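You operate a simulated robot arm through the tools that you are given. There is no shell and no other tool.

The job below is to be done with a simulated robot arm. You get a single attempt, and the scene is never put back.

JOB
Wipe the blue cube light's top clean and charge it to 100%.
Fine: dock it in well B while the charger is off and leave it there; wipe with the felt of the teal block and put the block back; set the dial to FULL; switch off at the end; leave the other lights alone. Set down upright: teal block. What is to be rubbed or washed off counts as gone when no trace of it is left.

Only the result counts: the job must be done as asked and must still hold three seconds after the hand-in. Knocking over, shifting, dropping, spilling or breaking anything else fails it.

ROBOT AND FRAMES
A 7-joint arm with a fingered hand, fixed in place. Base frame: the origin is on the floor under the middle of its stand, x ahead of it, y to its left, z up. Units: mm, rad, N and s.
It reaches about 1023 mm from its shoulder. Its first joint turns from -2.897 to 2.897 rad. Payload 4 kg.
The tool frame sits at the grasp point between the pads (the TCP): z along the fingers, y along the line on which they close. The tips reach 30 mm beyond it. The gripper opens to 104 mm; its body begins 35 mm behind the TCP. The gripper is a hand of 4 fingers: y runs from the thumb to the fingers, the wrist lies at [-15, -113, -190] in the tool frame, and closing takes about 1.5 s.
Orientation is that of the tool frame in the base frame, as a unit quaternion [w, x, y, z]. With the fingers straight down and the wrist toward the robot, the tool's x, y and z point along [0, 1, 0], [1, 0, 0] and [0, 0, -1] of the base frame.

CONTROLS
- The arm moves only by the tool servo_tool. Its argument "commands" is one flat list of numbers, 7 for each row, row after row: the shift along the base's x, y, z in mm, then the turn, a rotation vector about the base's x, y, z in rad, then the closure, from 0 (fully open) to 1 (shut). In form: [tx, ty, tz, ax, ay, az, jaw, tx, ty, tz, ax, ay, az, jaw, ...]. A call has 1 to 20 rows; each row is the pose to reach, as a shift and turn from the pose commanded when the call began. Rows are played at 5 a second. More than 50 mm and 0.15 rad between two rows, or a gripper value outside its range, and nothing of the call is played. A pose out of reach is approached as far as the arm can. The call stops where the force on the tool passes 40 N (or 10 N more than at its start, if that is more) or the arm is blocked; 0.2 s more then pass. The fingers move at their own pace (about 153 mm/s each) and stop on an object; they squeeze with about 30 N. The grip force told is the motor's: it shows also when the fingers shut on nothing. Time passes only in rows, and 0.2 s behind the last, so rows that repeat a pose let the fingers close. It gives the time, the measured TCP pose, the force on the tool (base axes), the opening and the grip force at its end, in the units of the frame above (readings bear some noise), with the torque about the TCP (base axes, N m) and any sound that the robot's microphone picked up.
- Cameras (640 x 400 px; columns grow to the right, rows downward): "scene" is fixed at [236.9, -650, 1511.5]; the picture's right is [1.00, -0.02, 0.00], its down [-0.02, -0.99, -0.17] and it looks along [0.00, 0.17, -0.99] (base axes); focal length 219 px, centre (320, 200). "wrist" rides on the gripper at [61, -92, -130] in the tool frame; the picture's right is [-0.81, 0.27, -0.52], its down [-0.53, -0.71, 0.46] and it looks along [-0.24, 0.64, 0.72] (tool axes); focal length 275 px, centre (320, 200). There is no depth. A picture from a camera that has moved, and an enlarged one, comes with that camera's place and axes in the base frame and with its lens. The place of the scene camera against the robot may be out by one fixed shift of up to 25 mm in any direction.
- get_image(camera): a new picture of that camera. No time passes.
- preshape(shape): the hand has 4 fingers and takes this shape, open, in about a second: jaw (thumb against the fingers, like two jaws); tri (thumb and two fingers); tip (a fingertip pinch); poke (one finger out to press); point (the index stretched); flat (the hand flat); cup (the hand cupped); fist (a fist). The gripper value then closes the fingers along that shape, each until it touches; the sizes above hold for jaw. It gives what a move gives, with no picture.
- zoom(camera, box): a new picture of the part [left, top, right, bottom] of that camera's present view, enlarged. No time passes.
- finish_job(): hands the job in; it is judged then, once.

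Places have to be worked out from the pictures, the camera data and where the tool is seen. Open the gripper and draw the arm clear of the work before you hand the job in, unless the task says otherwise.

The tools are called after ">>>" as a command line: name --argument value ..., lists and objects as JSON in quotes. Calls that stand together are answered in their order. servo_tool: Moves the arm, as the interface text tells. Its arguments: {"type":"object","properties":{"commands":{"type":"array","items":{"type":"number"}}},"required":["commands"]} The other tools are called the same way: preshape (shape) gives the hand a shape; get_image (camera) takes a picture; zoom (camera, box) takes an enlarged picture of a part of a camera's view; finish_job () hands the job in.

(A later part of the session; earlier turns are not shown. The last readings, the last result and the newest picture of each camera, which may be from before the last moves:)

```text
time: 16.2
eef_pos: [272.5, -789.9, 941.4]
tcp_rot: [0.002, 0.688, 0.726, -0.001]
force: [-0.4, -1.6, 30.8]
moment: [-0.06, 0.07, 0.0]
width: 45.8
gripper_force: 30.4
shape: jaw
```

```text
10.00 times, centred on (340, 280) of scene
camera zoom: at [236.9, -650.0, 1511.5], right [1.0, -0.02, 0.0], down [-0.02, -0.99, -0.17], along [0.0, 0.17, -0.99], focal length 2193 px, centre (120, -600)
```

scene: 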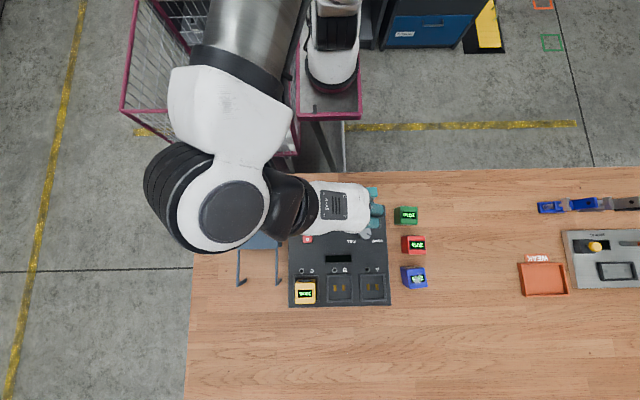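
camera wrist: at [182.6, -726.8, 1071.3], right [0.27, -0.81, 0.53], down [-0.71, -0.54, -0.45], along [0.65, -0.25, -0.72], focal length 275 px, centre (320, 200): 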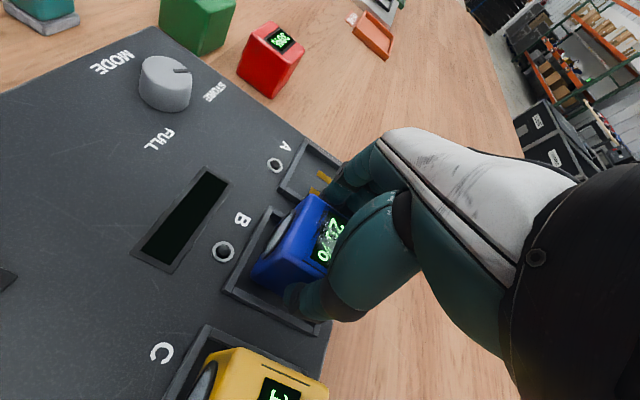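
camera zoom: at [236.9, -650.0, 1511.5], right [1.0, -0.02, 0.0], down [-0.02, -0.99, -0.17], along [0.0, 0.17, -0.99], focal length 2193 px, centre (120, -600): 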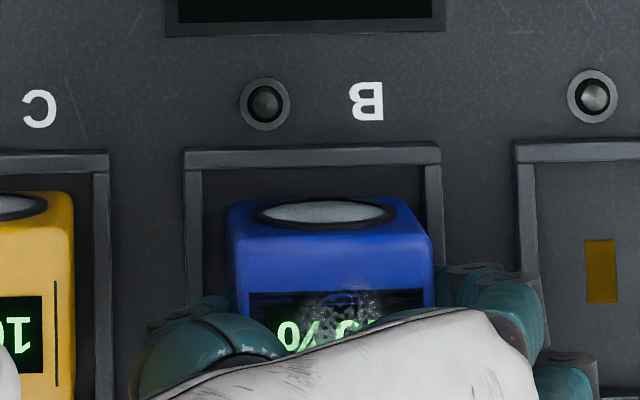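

Force rose at the same TCP height (~941), so I need to tell whether it is on the floor or caught on a rim. I zoom tightly around the cube's lower corner and the rim.

>>> zoom --camera "wrist" --box '[235, 260, 295, 310]'

>>> zoom --camera "wrist" --box '[270, 180, 330, 230]'

>>> zoom --camera "wrist" --box '[160, 300, 280, 400]'

```text
8.00 times, centred on (265, 285) of wrist
camera zoom: at [176.6, -734.0, 1070.9], right [0.32, -0.79, 0.52], down [-0.68, -0.57, -0.45], along [0.66, -0.21, -0.72], focal length 2202 px, centre (760, -480)
```

zoom: 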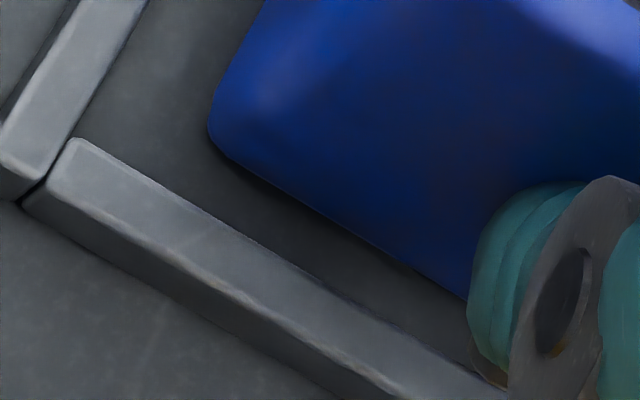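

```text
8.00 times, centred on (300, 205) of wrist
camera zoom: at [176.6, -734.0, 1070.9], right [0.32, -0.79, 0.52], down [-0.68, -0.57, -0.45], along [0.66, -0.21, -0.72], focal length 2202 px, centre (480, 160)
```

zoom: 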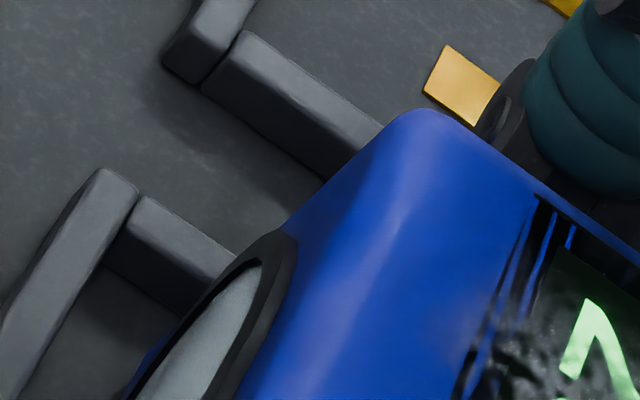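

```text
4.00 times, centred on (220, 350) of wrist
camera zoom: at [176.6, -734.0, 1070.9], right [0.32, -0.79, 0.52], down [-0.68, -0.57, -0.45], along [0.66, -0.21, -0.72], focal length 1101 px, centre (720, -400)
```

zoom: 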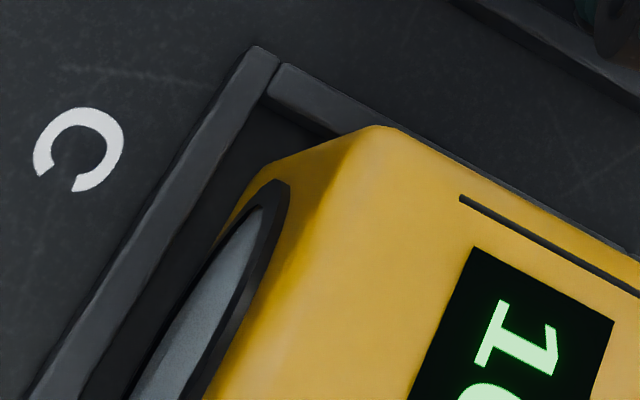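

Comparing each cube's corner with its own rim corner, blue is now ~3–4 mm further toward −y than the docked yellow one, so it is likely caught on the −y rim. I lift, shift (−0.7, +3) mm and check alignment again.

>>> servo_tool --commands '[0, 0, 5, 0, 0, 0, 0.7, 0, 0, 9, 0, 0, 0, 0.7, -0.7, 3, 9, 0, 0, 0, 0.7, -0.7, 3, 9, 0, 0, 0, 0.7, -0.7, 3, 9, 0, 0, 0, 0.7]'

>>> zoom --camera "wrist" --box '[270, 180, 330, 230]'

>>> zoom --camera "wrist" --box '[235, 260, 295, 310]'

>>> zoom --camera "scene" --box '[310, 260, 370, 300]'

```text
time: 17.4
eef_pos: [272.0, -786.9, 945.8]
tcp_rot: [0.0, 0.688, 0.726, 0.0]
force: [0.3, 0.2, -1.9]
moment: [0.05, -0.01, 0.01]
width: 45.1
gripper_force: 29.5
shape: jaw
```

```text
8.00 times, centred on (300, 205) of wrist
camera zoom: at [175.7, -731.6, 1077.3], right [0.32, -0.79, 0.52], down [-0.68, -0.57, -0.46], along [0.66, -0.21, -0.72], focal length 2202 px, centre (480, 160)
```

zoom: 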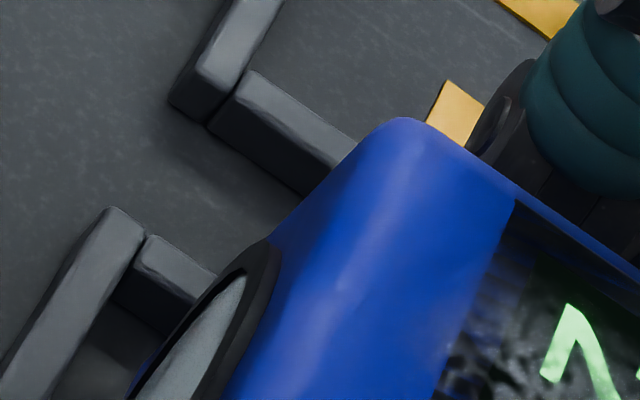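

```text
8.00 times, centred on (265, 285) of wrist
camera zoom: at [175.7, -731.6, 1077.3], right [0.32, -0.79, 0.52], down [-0.68, -0.57, -0.46], along [0.66, -0.21, -0.72], focal length 2202 px, centre (760, -480)
```

zoom: 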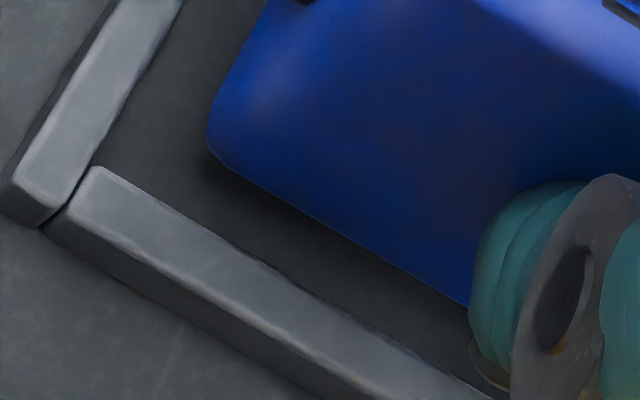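

```text
10.00 times, centred on (340, 280) of scene
camera zoom: at [236.9, -650.0, 1511.5], right [1.0, -0.02, 0.0], down [-0.02, -0.99, -0.17], along [0.0, 0.17, -0.99], focal length 2193 px, centre (120, -600)
```

zoom: 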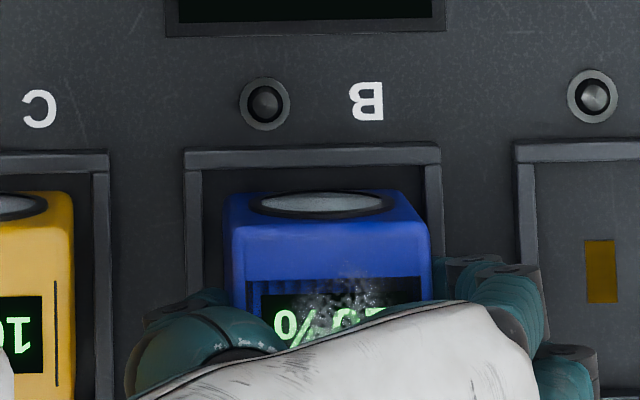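

Now the gaps look even (≈4–5 mm on each side, similar to yellow's). I lower again in small steps.

>>> servo_tool --commands '[0, 0, -3, 0, 0, 0, 0.7, 0, 0, -5, 0, 0, 0, 0.7, 0, 0, -7, 0, 0, 0, 0.7, 0, 0, -8.5, 0, 0, 0, 0.7, 0, 0, -8.5, 0, 0, 0, 0.7]'

>>> zoom --camera "wrist" --box '[235, 260, 295, 310]'

>>> zoom --camera "wrist" --box '[270, 180, 330, 230]'

>>> zoom --camera "scene" --box '[310, 260, 370, 300]'

```text
time: 18.6
eef_pos: [271.3, -788.0, 940.4]
tcp_rot: [0.002, 0.688, 0.726, -0.001]
force: [0.7, -2.3, 28.5]
moment: [-0.07, -0.04, -0.02]
width: 45.7
gripper_force: 30.1
shape: jaw
```

```text
8.00 times, centred on (265, 285) of wrist
camera zoom: at [175.6, -731.2, 1071.0], right [0.32, -0.79, 0.52], down [-0.68, -0.57, -0.45], along [0.66, -0.21, -0.72], focal length 2202 px, centre (760, -480)
```

zoom: 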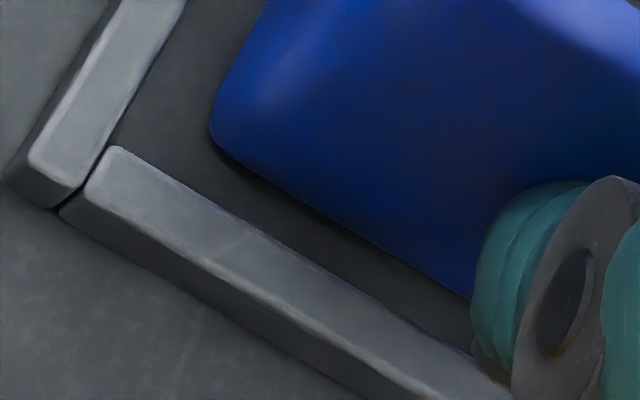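

```text
8.00 times, centred on (300, 205) of wrist
camera zoom: at [175.6, -731.2, 1071.0], right [0.32, -0.79, 0.52], down [-0.68, -0.57, -0.45], along [0.66, -0.21, -0.72], focal length 2202 px, centre (480, 160)
```

zoom: 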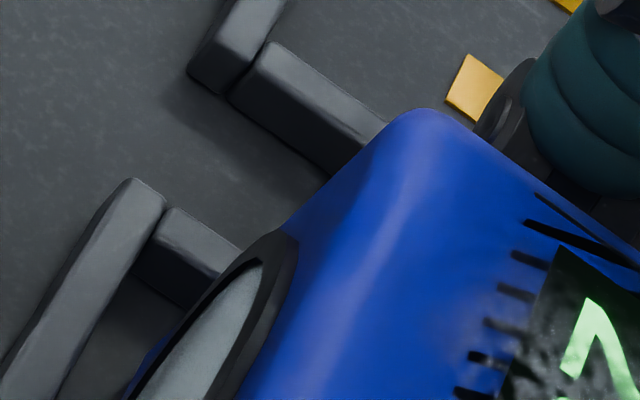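

```text
10.00 times, centred on (340, 280) of scene
camera zoom: at [236.9, -650.0, 1511.5], right [1.0, -0.02, 0.0], down [-0.02, -0.99, -0.17], along [0.0, 0.17, -0.99], focal length 2193 px, centre (120, -600)
```

zoom: 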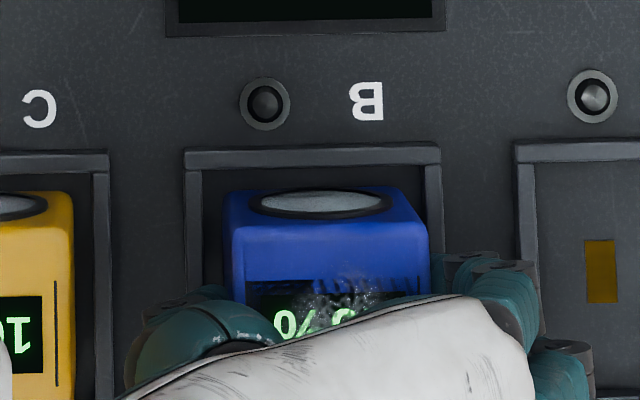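

Contact came at the same height (≈941) in three different positions, which suggests the cube is actually on the well floor. I verify by comparing blue's and yellow's top heights in close-up.

>>> zoom --camera "wrist" --box '[190, 320, 350, 400]'

>>> zoom --camera "wrist" --box '[240, 185, 340, 285]'

>>> get_image --camera "wrist"

```text
4.00 times, centred on (270, 360) of wrist
camera zoom: at [175.6, -731.2, 1071.0], right [0.32, -0.79, 0.52], down [-0.68, -0.57, -0.45], along [0.66, -0.21, -0.72], focal length 1101 px, centre (520, -440)
```

zoom: 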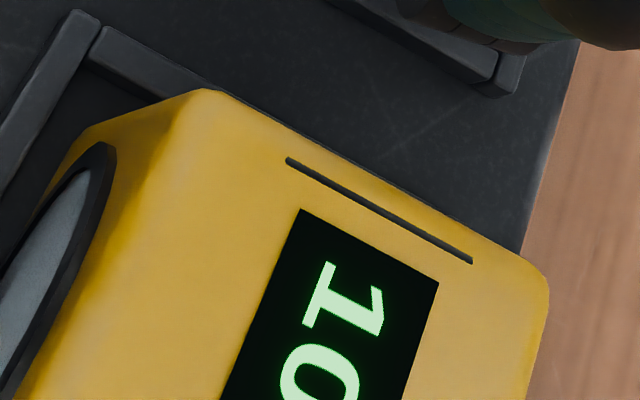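

```text
4.00 times, centred on (290, 235) of wrist
camera zoom: at [175.6, -731.2, 1071.0], right [0.32, -0.79, 0.52], down [-0.68, -0.57, -0.45], along [0.66, -0.21, -0.72], focal length 1101 px, centre (440, 60)
```

zoom: 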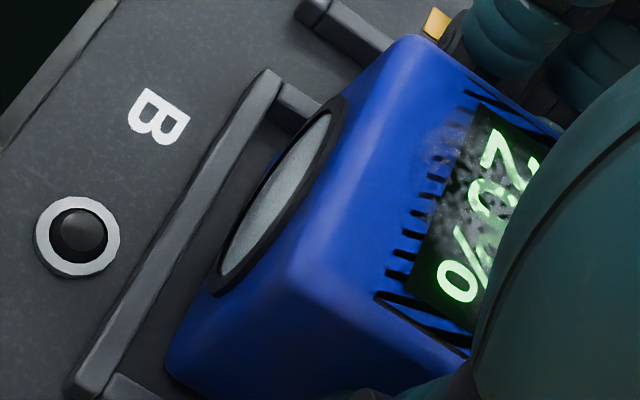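

```text
taken
camera wrist: at [175.6, -731.2, 1071.0], right [0.32, -0.79, 0.52], down [-0.68, -0.57, -0.45], along [0.66, -0.21, -0.72], focal length 275 px, centre (320, 200)
```

wrist: 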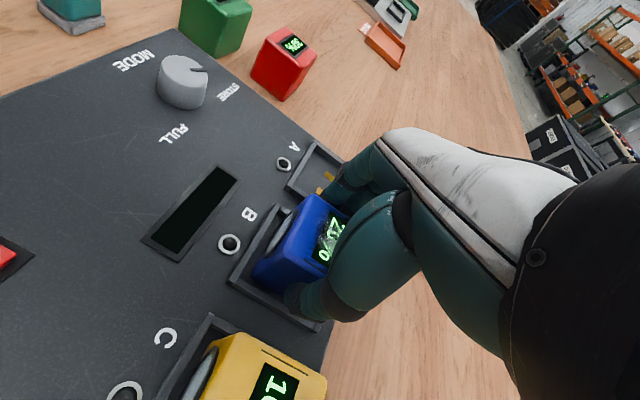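

Yellow and blue top edges subtend the same size, gaps are even, and there is no tilting moment, so blue is seated on the well floor. I relieve the press by 2 mm and open the hand just enough to let go (yellow is close on the thumb side).

>>> servo_tool --commands '[0, 0, 2, 0, 0, 0, 0.7, 0, 0, 2, 0, 0, 0, 0.55, 0, 0, 2, 0, 0, 0, 0.45, 0, 0, 2, 0, 0, 0, 0.38, 0, 0, 2, 0, 0, 0, 0.36, 0, 0, 2, 0, 0, 0, 0.36]'

>>> zoom --camera "wrist" --box '[200, 180, 360, 400]'

>>> zoom --camera "scene" --box '[300, 255, 380, 310]'

```text
time: 20.0
eef_pos: [271.4, -788.8, 939.3]
tcp_rot: [-0.001, 0.688, 0.726, 0.0]
force: [0.1, -0.4, 0.0]
moment: [0.0, 0.0, 0.02]
width: 66.1
gripper_force: 0.1
shape: jaw
```

```text
1.82 times, centred on (280, 290) of wrist
camera zoom: at [175.5, -731.6, 1070.9], right [0.32, -0.79, 0.52], down [-0.68, -0.57, -0.46], along [0.66, -0.21, -0.72], focal length 500 px, centre (393, 36)
```

zoom: 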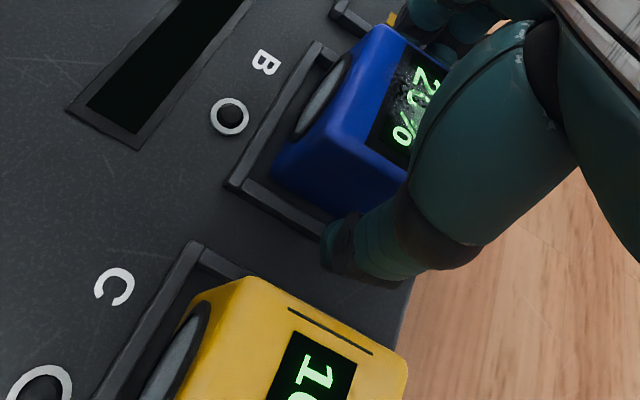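

```text
7.27 times, centred on (340, 282) of scene
camera zoom: at [236.9, -650.0, 1511.5], right [1.0, -0.02, 0.0], down [-0.02, -0.99, -0.17], along [0.0, 0.17, -0.99], focal length 1595 px, centre (174, -400)
```

zoom: 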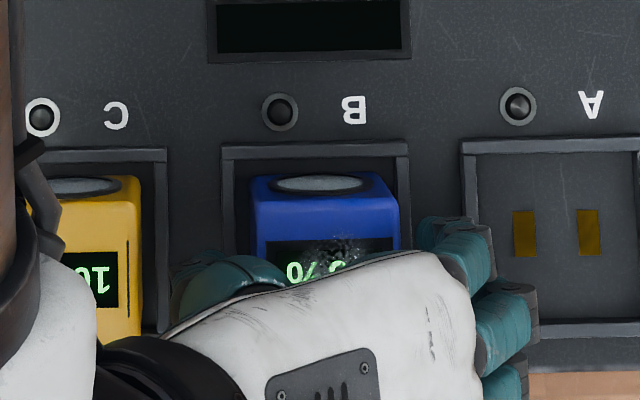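

The cube stayed put and is square in the well. I lift straight up clear of it and move the hand aside for a clean look.

>>> servo_tool --commands '[0, 0, 12, 0, 0, 0, 0.36, 0, 0, 30, 0, 0, 0, 0.36, 0, 0, 60, 0, 0, 0, 0.36, 0, 0, 100, 0, 0, 0, 0.36, 0, 40, 130, 0, 0, -0.03, 0.36, 0, 80, 150, 0, 0, -0.055, 0.36, 0, 120, 160, 0, 0, -0.055, 0.36, 0, 120, 160, 0, 0, -0.055, 0.36]'

>>> get_image --camera "scene"

>>> zoom --camera "scene" --box '[280, 210, 440, 310]'

>>> get_image --camera "wrist"

```text
time: 21.8
eef_pos: [269.6, -667.4, 1099.8]
tcp_rot: [0.001, 0.708, 0.706, 0.001]
force: [-0.7, 0.0, 0.2]
moment: [0.02, 0.0, -0.01]
width: 66.3
gripper_force: 0.0
shape: jaw
```

```text
taken
```

scene: 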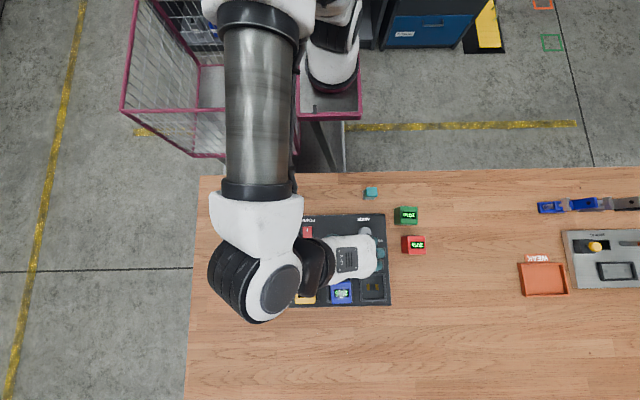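

```text
4.00 times, centred on (360, 260) of scene
camera zoom: at [236.9, -650.0, 1511.5], right [1.0, -0.02, 0.0], down [-0.02, -0.99, -0.17], along [0.0, 0.17, -0.99], focal length 877 px, centre (160, -40)
```

zoom: 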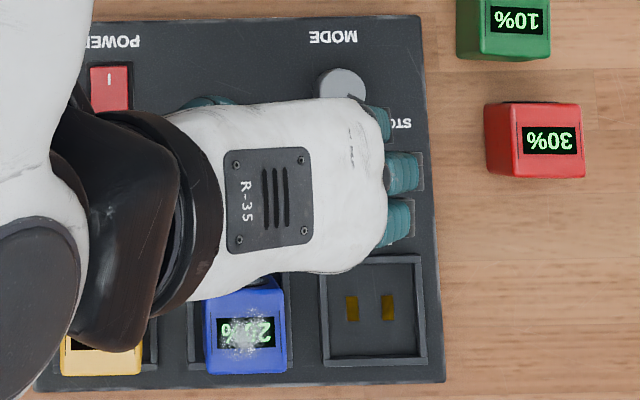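

```text
taken
camera wrist: at [178.3, -606.2, 1231.0], right [0.27, -0.81, 0.52], down [-0.71, -0.53, -0.46], along [0.64, -0.24, -0.72], focal length 275 px, centre (320, 200)
```

wrist: 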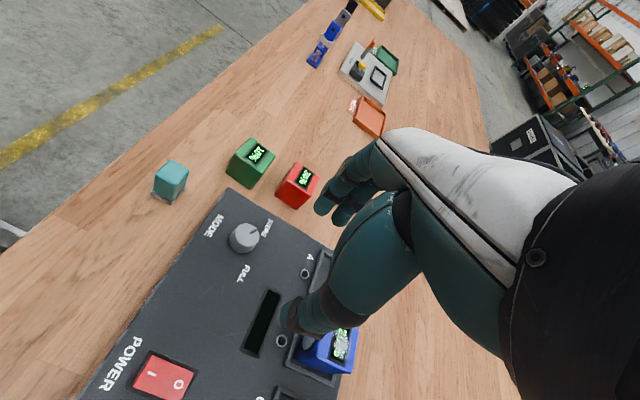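

Blue looks centred in well B (20% still shown, charger off). Next is the teal block; I zoom on it and on the dial from here to refine their positions.

>>> zoom --camera "wrist" --box '[140, 150, 204, 210]'

>>> zoom --camera "wrist" --box '[200, 200, 290, 290]'

>>> zoom --camera "wrist" --box '[270, 300, 370, 400]'

>>> zoom --camera "scene" --box '[350, 180, 430, 230]'

```text
6.67 times, centred on (172, 180) of wrist
camera zoom: at [178.3, -606.2, 1231.0], right [0.27, -0.81, 0.52], down [-0.71, -0.53, -0.46], along [0.64, -0.24, -0.72], focal length 1835 px, centre (1307, 333)
```

zoom: 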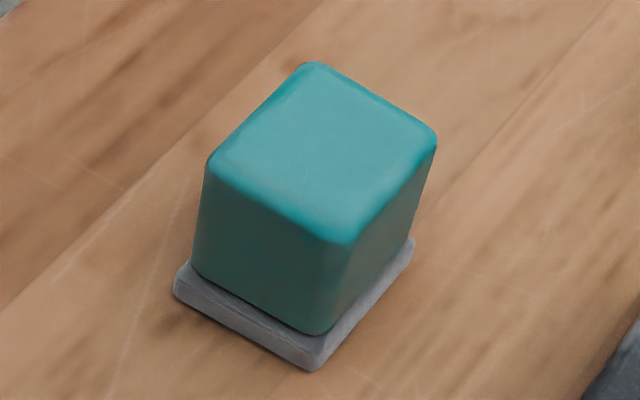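

```text
4.44 times, centred on (245, 245) of wrist
camera zoom: at [178.3, -606.2, 1231.0], right [0.27, -0.81, 0.52], down [-0.71, -0.53, -0.46], along [0.64, -0.24, -0.72], focal length 1224 px, centre (653, 0)
```

zoom: 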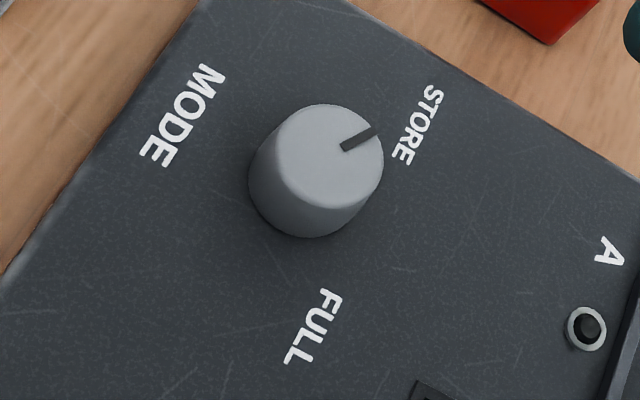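

```text
4.00 times, centred on (320, 350) of wrist
camera zoom: at [178.3, -606.2, 1231.0], right [0.27, -0.81, 0.52], down [-0.71, -0.53, -0.46], along [0.64, -0.24, -0.72], focal length 1101 px, centre (320, -400)
```

zoom: 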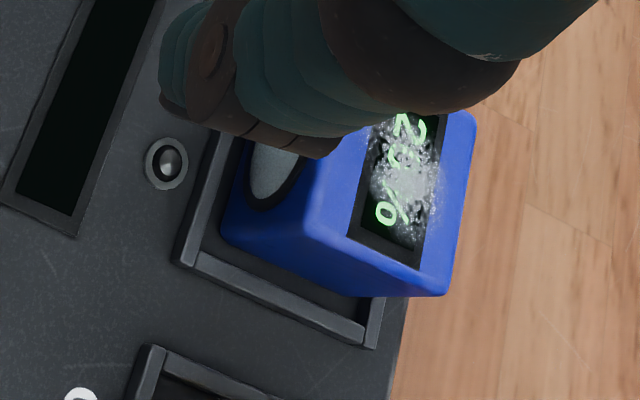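

```text
8.00 times, centred on (390, 205) of scene
camera zoom: at [236.9, -650.0, 1511.5], right [1.0, -0.02, 0.0], down [-0.02, -0.99, -0.17], along [0.0, 0.17, -0.99], focal length 1754 px, centre (-240, 160)
```

zoom: 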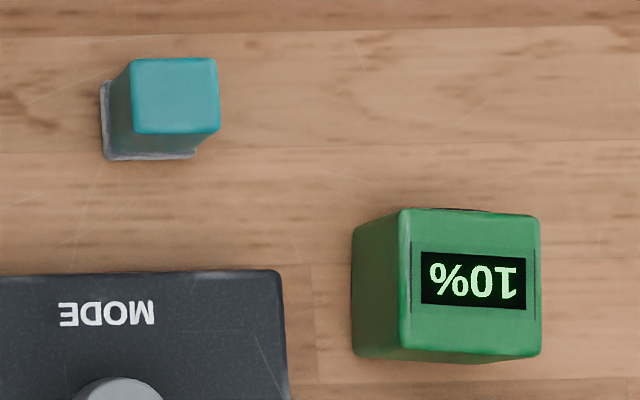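

Refined values: table ≈861, charger panel ≈891, dial top ≈(344,−640,914), teal block centre ≈(371.5,−524.6) with top ≈908. I go above the teal block.

>>> servo_tool --commands '[16.9, 23.8, -23.4, 0, 0, 0, 0.36, 33.7, 47.6, -46.8, 0, 0, 0, 0.36, 50.6, 71.4, -70.2, 0, 0, 0, 0.36, 67.5, 95.1, -93.7, 0, 0, 0, 0.36, 84.3, 118.9, -117.1, 0, 0, 0, 0.36, 101.2, 142.7, -140.5, 0, 0, 0, 0.36, 101.2, 142.7, -140.5, 0, 0, 0, 0.36]'

>>> get_image --camera "wrist"

>>> zoom --camera "wrist" --box '[220, 200, 360, 370]'

>>> zoom --camera "scene" --box '[270, 210, 430, 310]'

```text
time: 23.4
eef_pos: [373.0, -523.9, 959.6]
tcp_rot: [0.0, 0.707, 0.707, 0.001]
force: [-0.5, -0.1, -0.6]
moment: [0.02, -0.04, 0.0]
width: 66.4
gripper_force: 0.0
shape: jaw
```

```text
taken
camera wrist: at [280.4, -462.8, 1090.1], right [0.27, -0.81, 0.52], down [-0.71, -0.53, -0.46], along [0.64, -0.24, -0.72], focal length 275 px, centre (320, 200)
```

wrist: 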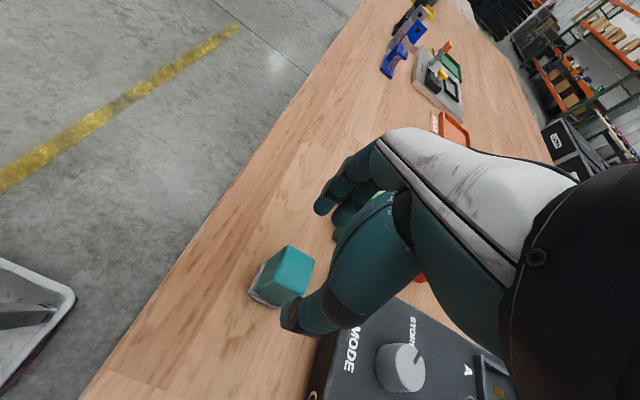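

```text
2.35 times, centred on (290, 285) of wrist
camera zoom: at [280.4, -462.8, 1090.1], right [0.27, -0.81, 0.52], down [-0.71, -0.53, -0.46], along [0.64, -0.24, -0.72], focal length 648 px, centre (391, 0)
```

zoom: 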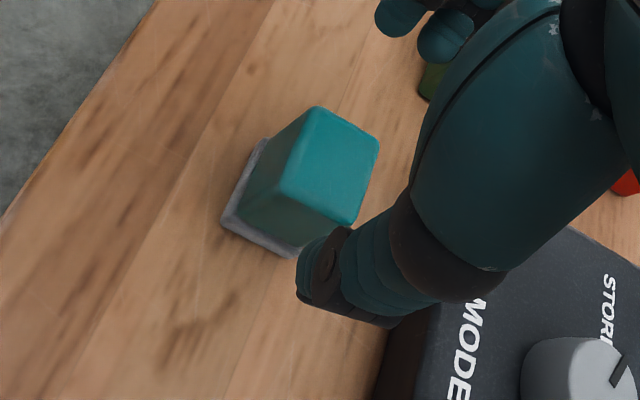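

```text
4.00 times, centred on (350, 260) of scene
camera zoom: at [236.9, -650.0, 1511.5], right [1.0, -0.02, 0.0], down [-0.02, -0.99, -0.17], along [0.0, 0.17, -0.99], focal length 877 px, centre (200, -40)
```

zoom: 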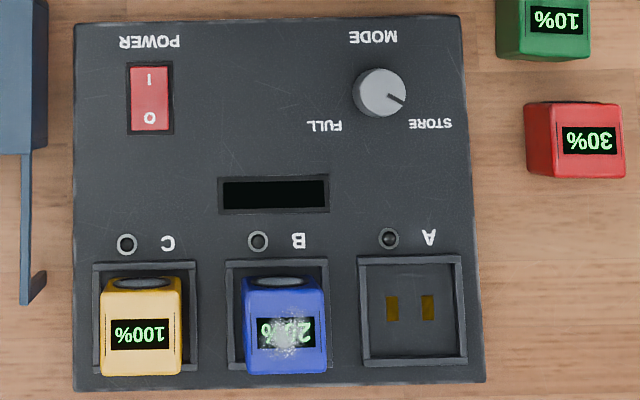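

Scene view confirms blue is docked just like yellow. The hand is over the teal block within about 1 mm; I descend to TCP z≈905 with the fingers straddling it.

>>> servo_tool --commands '[-1, -1, -15, 0, 0, 0, 0.36, -1, -1, -30, 0, 0, 0, 0.36, -1, -1, -44, 0, 0, 0, 0.36, -1, -1, -55, 0, 0, 0, 0.36, -1, -1, -55, 0, 0, 0, 0.36]'

>>> zoom --camera "wrist" --box '[220, 180, 380, 370]'

>>> zoom --camera "scene" --box '[330, 170, 430, 240]'

```text
time: 24.6
eef_pos: [370.3, -526.0, 904.3]
tcp_rot: [0.001, 0.707, 0.707, 0.0]
force: [0.5, -0.4, 0.9]
moment: [-0.01, -0.01, 0.03]
width: 66.4
gripper_force: 0.0
shape: jaw
```

```text
2.11 times, centred on (300, 275) of wrist
camera zoom: at [279.0, -464.7, 1035.6], right [0.27, -0.81, 0.52], down [-0.71, -0.53, -0.46], along [0.65, -0.24, -0.72], focal length 580 px, centre (362, 42)
```

zoom: 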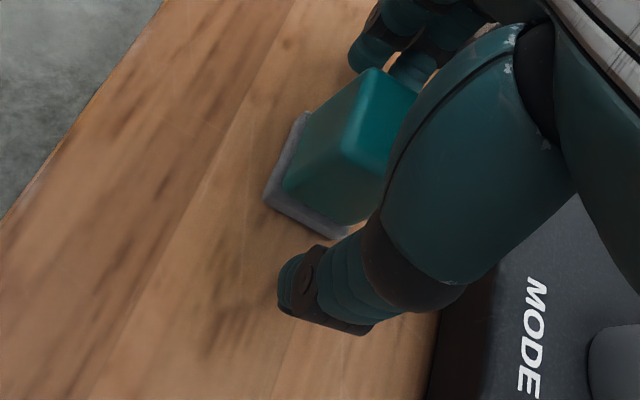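

```text
5.71 times, centred on (380, 205) of scene
camera zoom: at [236.9, -650.0, 1511.5], right [1.0, -0.02, 0.0], down [-0.02, -0.99, -0.17], along [0.0, 0.17, -0.99], focal length 1253 px, centre (-23, 171)
```

zoom: 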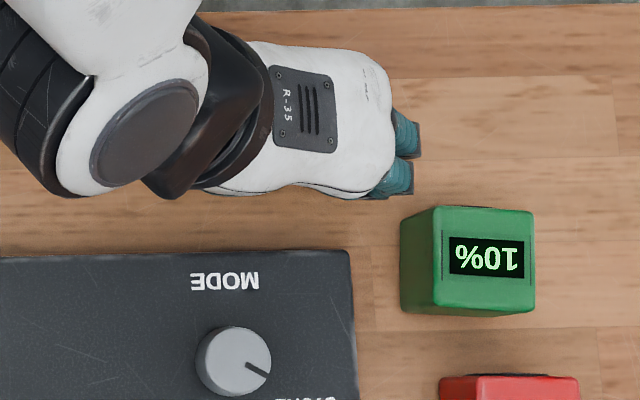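

The block stands between thumb and fingers. I close gently and then lift.

>>> servo_tool --commands '[0, 0, 0, 0, 0, 0, 0.5, 0, 0, 0, 0, 0, 0, 0.62, 0, 0, 0, 0, 0, 0, 0.72, 0, 0, 0, 0, 0, 0, 0.82, 0, 0, 0, 0, 0, 0, 0.9, 0, 0, 0, 0, 0, 0, 0.9, 0, 0, 0, 0, 0, 0, 0.9]'

>>> zoom --camera "wrist" --box '[220, 180, 380, 370]'

```text
time: 26.2
eef_pos: [370.6, -525.6, 905.3]
tcp_rot: [0.0, 0.707, 0.707, 0.0]
force: [0.0, 0.4, -0.5]
moment: [0.02, 0.0, 0.01]
width: 27.1
gripper_force: 30.1
shape: jaw
```

```text
2.11 times, centred on (300, 275) of wrist
camera zoom: at [279.0, -464.7, 1035.6], right [0.27, -0.81, 0.52], down [-0.71, -0.53, -0.46], along [0.64, -0.24, -0.72], focal length 580 px, centre (362, 42)
```

zoom: 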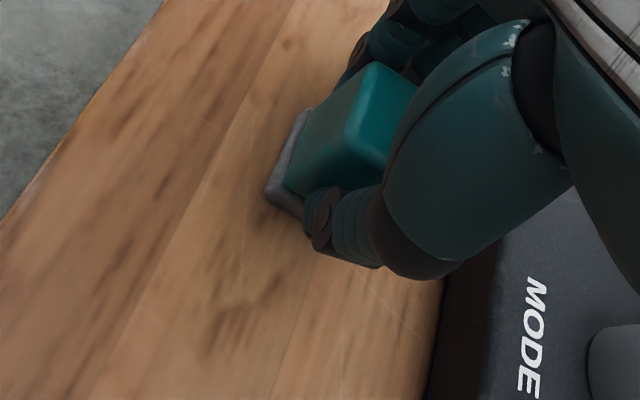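

Grip reads 30 N at 27 mm. I lift and check how the block sits in the hand.

>>> servo_tool --commands '[0, 0, 10, 0, 0, 0, 0.9, 0, 0, 25, 0, 0, 0, 0.9, 0, 0, 50, 0, 0, 0, 0.9, 0, 0, 95, 0, 0, 0, 0.9, 0, 0, 95, 0, 0, 0, 0.9]'

>>> zoom --camera "wrist" --box '[220, 180, 380, 370]'

>>> zoom --camera "wrist" --box '[280, 190, 350, 290]'

```text
time: 27.4
eef_pos: [372.2, -525.9, 1000.6]
tcp_rot: [0.001, 0.707, 0.708, 0.0]
force: [0.0, 0.1, 0.4]
moment: [-0.02, 0.0, 0.02]
width: 27.1
gripper_force: 29.9
shape: jaw
```

```text
2.11 times, centred on (300, 275) of wrist
camera zoom: at [280.4, -464.7, 1131.1], right [0.27, -0.81, 0.52], down [-0.71, -0.53, -0.46], along [0.64, -0.24, -0.72], focal length 580 px, centre (362, 42)
```

zoom: 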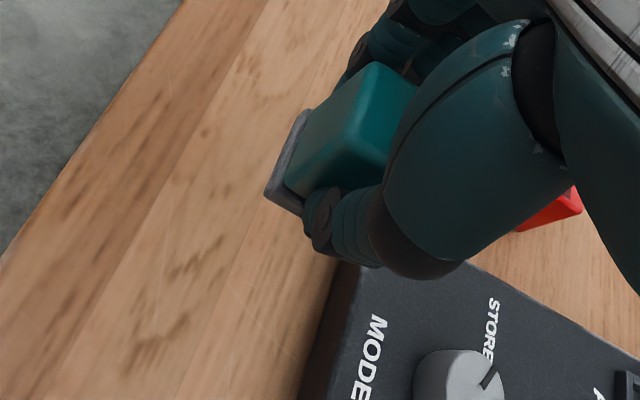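

```text
4.00 times, centred on (315, 240) of wrist
camera zoom: at [280.4, -464.7, 1131.1], right [0.27, -0.81, 0.52], down [-0.71, -0.53, -0.46], along [0.64, -0.24, -0.72], focal length 1101 px, centre (340, 40)
```

zoom: 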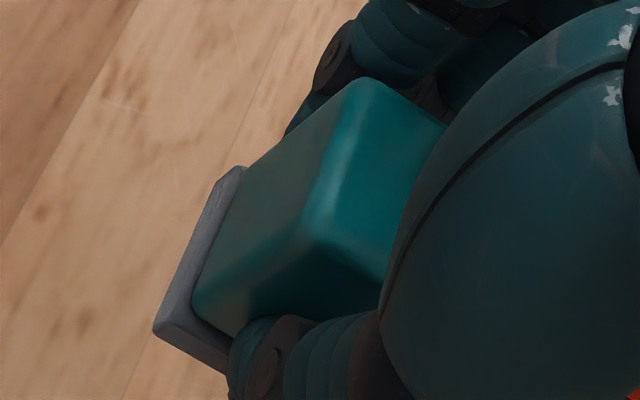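

The block is held steadily, felt facing down. I carry it over the blue cube at a height with the felt ~25 mm above the cube's top.

>>> servo_tool --commands '[-14.7, -37.1, 10, 0, 0, 0, 0.9, -29.4, -74.3, 10, 0, 0, 0, 0.9, -44.1, -111.4, 10, 0, 0, 0, 0.9, -58.9, -148.6, 10, 0, 0, 0, 0.9, -73.6, -185.7, 10, 0, 0, 0, 0.9, -88.3, -222.9, 10, 0, 0, 0, 0.9, -103, -260, 10, 0, 0, 0, 0.9, -103, -260, 10, 0, 0, 0, 0.9]'

>>> get_image --camera "wrist"

>>> zoom --camera "wrist" --box '[220, 180, 360, 320]'

>>> zoom --camera "scene" --box '[300, 250, 380, 310]'

```text
time: 29.2
eef_pos: [269.5, -787.1, 1008.1]
tcp_rot: [0.001, 0.707, 0.707, 0.0]
force: [0.5, -0.3, -0.2]
moment: [0.0, 0.06, 0.03]
width: 26.7
gripper_force: 29.9
shape: jaw
```

```text
taken
camera wrist: at [176.6, -725.9, 1140.0], right [0.27, -0.81, 0.52], down [-0.71, -0.53, -0.46], along [0.64, -0.24, -0.72], focal length 275 px, centre (320, 200)
```

wrist: 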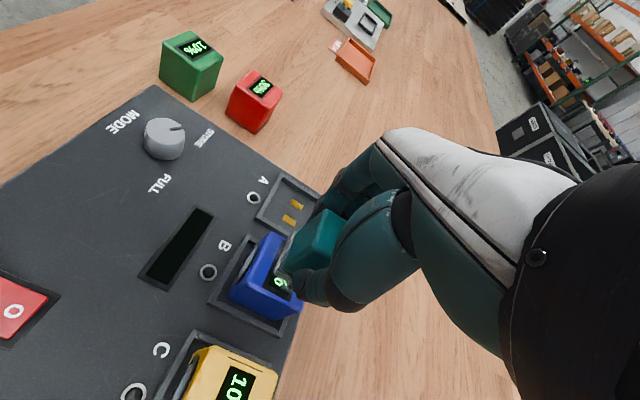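

```text
2.86 times, centred on (290, 250) of wrist
camera zoom: at [176.6, -725.9, 1140.0], right [0.27, -0.81, 0.52], down [-0.71, -0.53, -0.46], along [0.64, -0.24, -0.72], focal length 786 px, centre (406, 57)
```

zoom: 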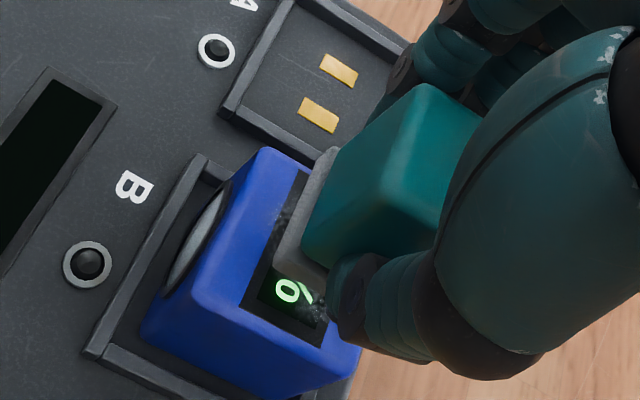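

```text
6.67 times, centred on (340, 280) of scene
camera zoom: at [236.9, -650.0, 1511.5], right [1.0, -0.02, 0.0], down [-0.02, -0.99, -0.17], along [0.0, 0.17, -0.99], focal length 1462 px, centre (187, -333)
```

zoom: 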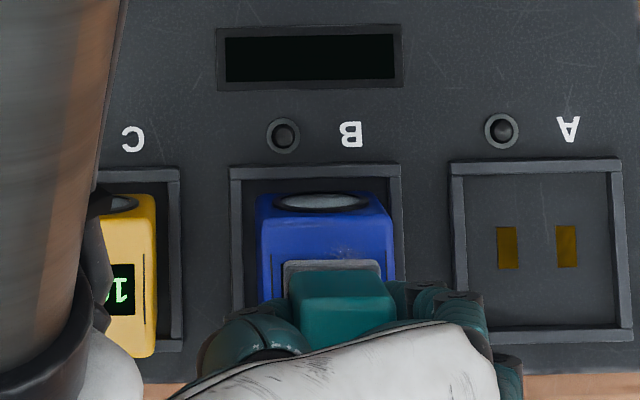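

The felt is centred over the cube top (≈(270,−788) vs cube ≈(270.5,−786)). I lower it to just above expected contact, then ease down watching the force.

>>> servo_tool --commands '[0, 1, -8, 0, 0, 0, 0.9, 0, 1, -16, 0, 0, 0, 0.9, 0, 1, -21, 0, 0, 0, 0.9, 0, 1, -23, 0, 0, 0, 0.9, 0, 1, -23, 0, 0, 0, 0.9]'

>>> zoom --camera "wrist" --box '[220, 180, 360, 320]'

```text
time: 30.4
eef_pos: [267.5, -784.4, 987.8]
tcp_rot: [0.001, 0.708, 0.707, 0.0]
force: [-1.8, -1.2, 9.1]
moment: [-0.03, -0.12, -0.03]
width: 27.3
gripper_force: 30.0
shape: jaw
```

```text
2.86 times, centred on (290, 250) of wrist
camera zoom: at [176.1, -723.6, 1118.4], right [0.27, -0.81, 0.52], down [-0.71, -0.53, -0.46], along [0.65, -0.25, -0.72], focal length 786 px, centre (406, 57)
```

zoom: 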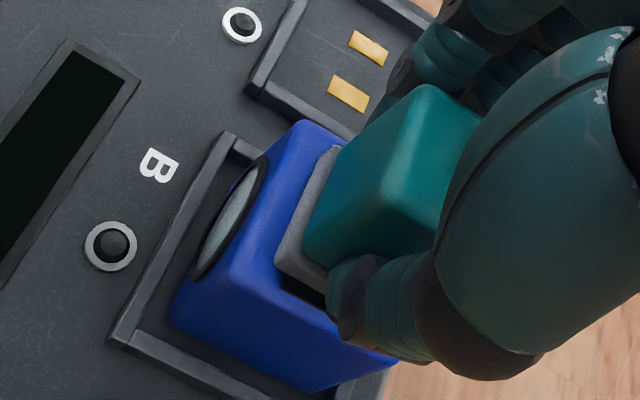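

Light contact at about 9 N. I start with a modest rubbing pattern and check that the cube stays in place.

>>> servo_tool --commands '[0, 5, 0, 0, 0, 0, 0.9, 0, 10, 0, 0, 0, 0, 0.9, 0, 5, 0, 0, 0, 0, 0.9, 0, 0, 0, 0, 0, 0, 0.9, 0, -5, 0, 0, 0, 0, 0.9, 0, -10, 0, 0, 0, 0, 0.9, 0, -5, 0, 0, 0, 0, 0.9, 0, 0, 0, 0, 0, 0, 0.9]'

>>> zoom --camera "wrist" --box '[220, 180, 360, 320]'

>>> zoom --camera "scene" --box '[300, 250, 380, 310]'

```text
time: 32.2
eef_pos: [267.9, -784.5, 986.9]
tcp_rot: [0.001, 0.707, 0.707, 0.0]
force: [-0.5, -3.1, 9.8]
moment: [-0.03, -0.1, -0.05]
width: 27.6
gripper_force: 30.0
shape: jaw
```

```text
2.86 times, centred on (290, 250) of wrist
camera zoom: at [175.8, -723.4, 1118.1], right [0.27, -0.81, 0.52], down [-0.71, -0.53, -0.46], along [0.65, -0.24, -0.72], focal length 786 px, centre (406, 57)
```

zoom: 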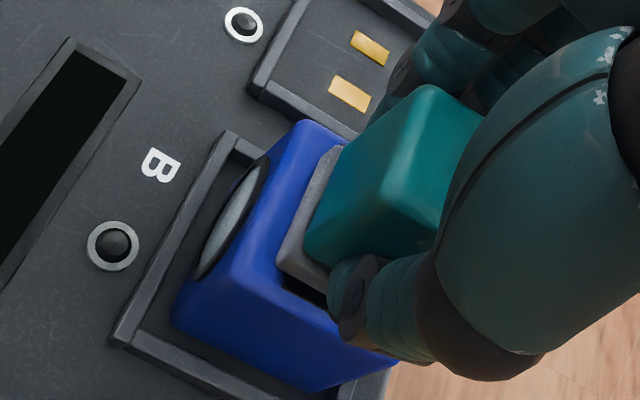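

```text
6.67 times, centred on (340, 280) of scene
camera zoom: at [236.9, -650.0, 1511.5], right [1.0, -0.02, 0.0], down [-0.02, -0.99, -0.17], along [0.0, 0.17, -0.99], focal length 1462 px, centre (187, -333)
```

zoom: 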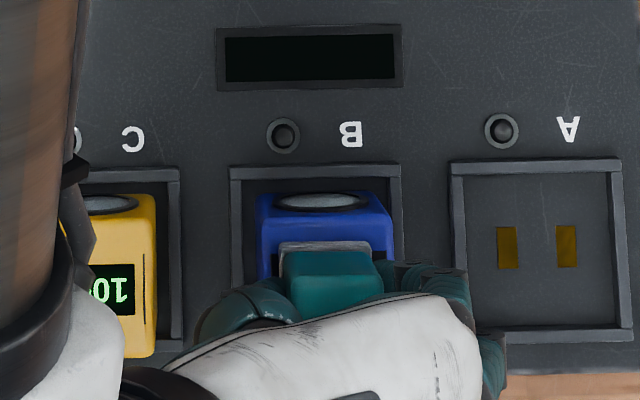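

The cube hasn't moved and the press stays about 10 N. I now rub over the whole top with a raster.

>>> servo_tool --commands '[-5, 6, 0, 0, 0, 0, 0.9, -10, 12, 0, 0, 0, 0, 0.9, -10, 4, 0, 0, 0, 0, 0.9, -10, -4, 0, 0, 0, 0, 0.9, -10, -12, 0, 0, 0, 0, 0.9, -4, -12, 0, 0, 0, 0, 0.9, -4, -4, 0, 0, 0, 0, 0.9, -4, 4, 0, 0, 0, 0, 0.9, -4, 12, 0, 0, 0, 0, 0.9, 3, 12, 0, 0, 0, 0, 0.9, 3, 4, 0, 0, 0, 0, 0.9, 3, -4, 0, 0, 0, 0, 0.9, 3, -12, 0, 0, 0, 0, 0.9, 10, -12, 0, 0, 0, 0, 0.9, 10, -4, 0, 0, 0, 0, 0.9, 10, 4, 0, 0, 0, 0, 0.9, 10, 12, 0, 0, 0, 0, 0.9, 5, 6, 0, 0, 0, 0, 0.9, 0, 0, 0, 0, 0, 0, 0.9]'

>>> zoom --camera "wrist" --box '[220, 180, 360, 320]'

>>> zoom --camera "scene" --box '[300, 250, 380, 310]'

```text
time: 36.2
eef_pos: [266.8, -785.3, 986.4]
tcp_rot: [0.0, 0.707, 0.707, 0.0]
force: [1.2, 2.4, 8.6]
moment: [0.04, -0.13, 0.01]
width: 27.9
gripper_force: 29.4
shape: jaw
```

```text
2.86 times, centred on (290, 250) of wrist
camera zoom: at [176.0, -723.3, 1118.2], right [0.27, -0.81, 0.52], down [-0.71, -0.53, -0.46], along [0.64, -0.24, -0.72], focal length 786 px, centre (406, 57)
```

zoom: 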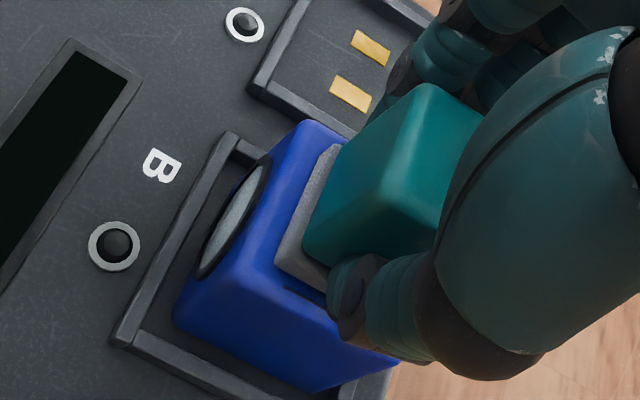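

```text
6.67 times, centred on (340, 280) of scene
camera zoom: at [236.9, -650.0, 1511.5], right [1.0, -0.02, 0.0], down [-0.02, -0.99, -0.17], along [0.0, 0.17, -0.99], focal length 1462 px, centre (187, -333)
```

zoom: 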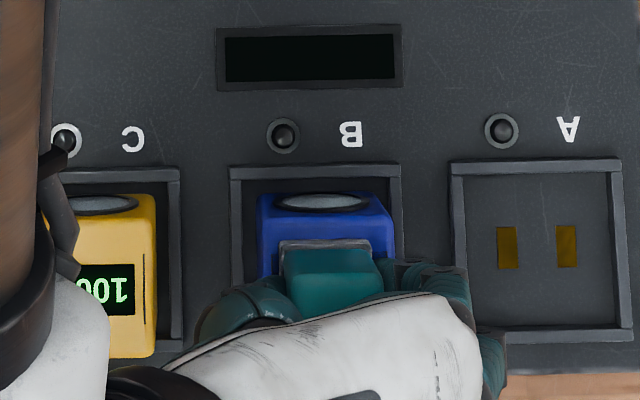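

Cube unmoved, force steady at ~9 N. I lift the block off and move it aside to inspect the cube's top.

>>> servo_tool --commands '[0, 0, 10, 0, 0, 0, 0.9, 0, 0, 30, 0, 0, 0, 0.9, 0, 40, 50, 0, 0, 0, 0.9, 0, 85, 60, 0, 0, 0, 0.9, 0, 130, 60, 0, 0, 0, 0.9, 0, 130, 60, 0, 0, 0, 0.9]'

>>> zoom --camera "scene" --box '[320, 270, 364, 310]'

>>> get_image --camera "wrist"

>>> zoom --camera "wrist" --box '[270, 300, 390, 400]'

```text
time: 37.6
eef_pos: [268.0, -654.7, 1045.6]
tcp_rot: [0.0, 0.708, 0.706, 0.0]
force: [0.3, 0.8, -0.7]
moment: [0.0, 0.0, 0.02]
width: 27.6
gripper_force: 30.0
shape: jaw
```

```text
10.00 times, centred on (342, 290) of scene
camera zoom: at [236.9, -650.0, 1511.5], right [1.0, -0.02, 0.0], down [-0.02, -0.99, -0.17], along [0.0, 0.17, -0.99], focal length 2193 px, centre (100, -700)
```

zoom: 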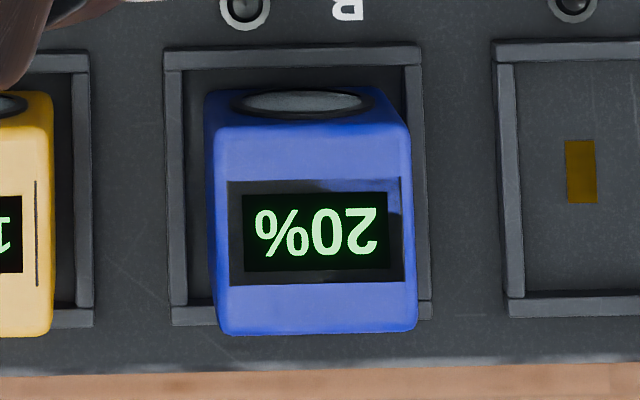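

```text
taken
camera wrist: at [176.3, -593.7, 1177.7], right [0.27, -0.81, 0.52], down [-0.71, -0.53, -0.46], along [0.64, -0.24, -0.72], focal length 275 px, centre (320, 200)
```

wrist: 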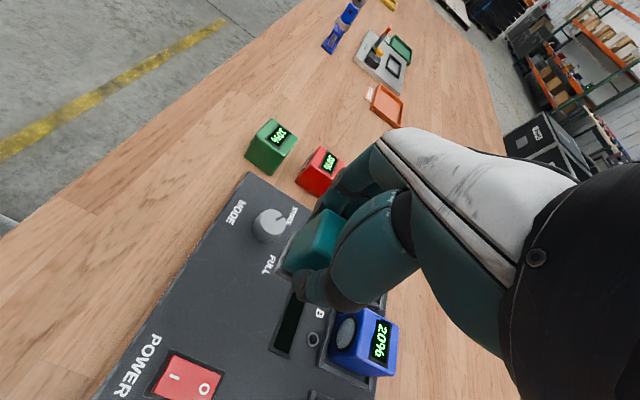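

```text
4.00 times, centred on (330, 350) of wrist
camera zoom: at [176.3, -593.7, 1177.7], right [0.27, -0.81, 0.52], down [-0.71, -0.53, -0.46], along [0.64, -0.24, -0.72], focal length 1101 px, centre (280, -400)
```

zoom: 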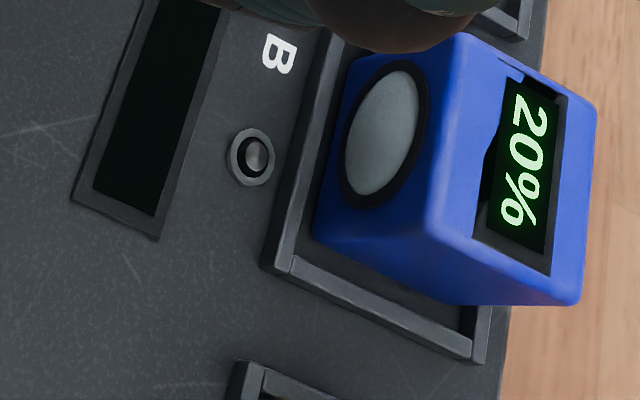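

The white smudge looks gone. I zoom tighter from both cameras to make sure no trace remains.

>>> zoom --camera "scene" --box '[332, 280, 352, 300]'

>>> zoom --camera "wrist" --box '[350, 305, 402, 380]'

```text
16.00 times, centred on (342, 290) of scene
camera zoom: at [236.9, -650.0, 1511.5], right [1.0, -0.02, 0.0], down [-0.02, -0.99, -0.17], along [0.0, 0.17, -0.99], focal length 3509 px, centre (-32, -1240)
```

zoom: 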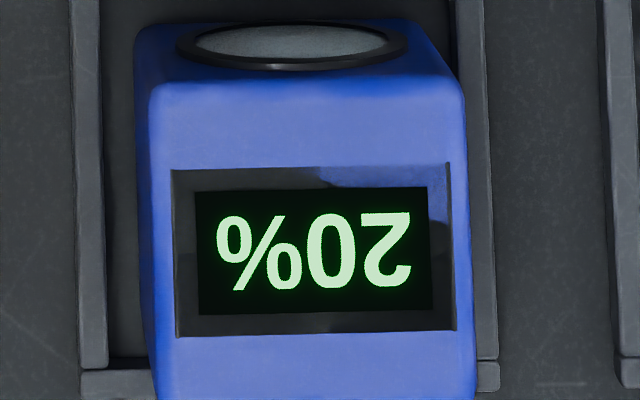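

```text
5.33 times, centred on (376, 342) of wrist
camera zoom: at [176.3, -593.7, 1177.7], right [0.27, -0.81, 0.52], down [-0.71, -0.53, -0.46], along [0.64, -0.24, -0.72], focal length 1468 px, centre (21, -560)
```

zoom: 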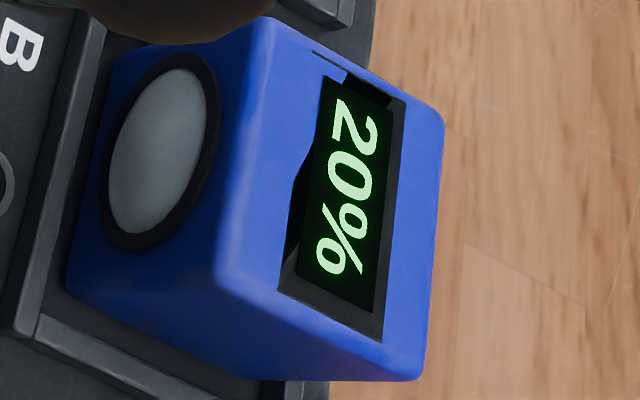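

Both close-ups look clean. As insurance against faint residue I make one more gentle pass with the felt before putting the block back.

>>> servo_tool --commands '[0, -45, 0, 0, 0, 0, 0.9, 0, -90, -10, 0, 0, 0, 0.9, 0, -130, -25, 0, 0, 0, 0.9, 0, -130, -45, 0, 0, 0, 0.9, 0, -130, -57, 0, 0, 0, 0.9, 0, -130, -60, 0, 0, 0, 0.9, -8, -124, -60, 0, 0, 0, 0.9, 0, -124, -60, 0, 0, 0, 0.9, 8, -124, -60, 0, 0, 0, 0.9, 8, -130, -60, 0, 0, 0, 0.9, 0, -130, -60, 0, 0, 0, 0.9, -8, -130, -60, 0, 0, 0, 0.9, -8, -137, -60, 0, 0, 0, 0.9, 0, -137, -60, 0, 0, 0, 0.9, 8, -137, -60, 0, 0, 0, 0.9, 8, -130, -60, 0, 0, 0, 0.9, 0, -130, -60, 0, 0, 0, 0.9, 0, -130, -45, 0, 0, 0, 0.9, 0, -130, -20, 0, 0, 0, 0.9, 0, -90, 0, 0, 0, 0, 0.9]'

```text
time: 41.8
eef_pos: [268.4, -745.6, 1046.0]
tcp_rot: [0.0, 0.707, 0.707, 0.001]
force: [-0.3, -0.6, -0.6]
moment: [0.02, 0.01, -0.03]
width: 27.7
gripper_force: 29.9
shape: jaw
```

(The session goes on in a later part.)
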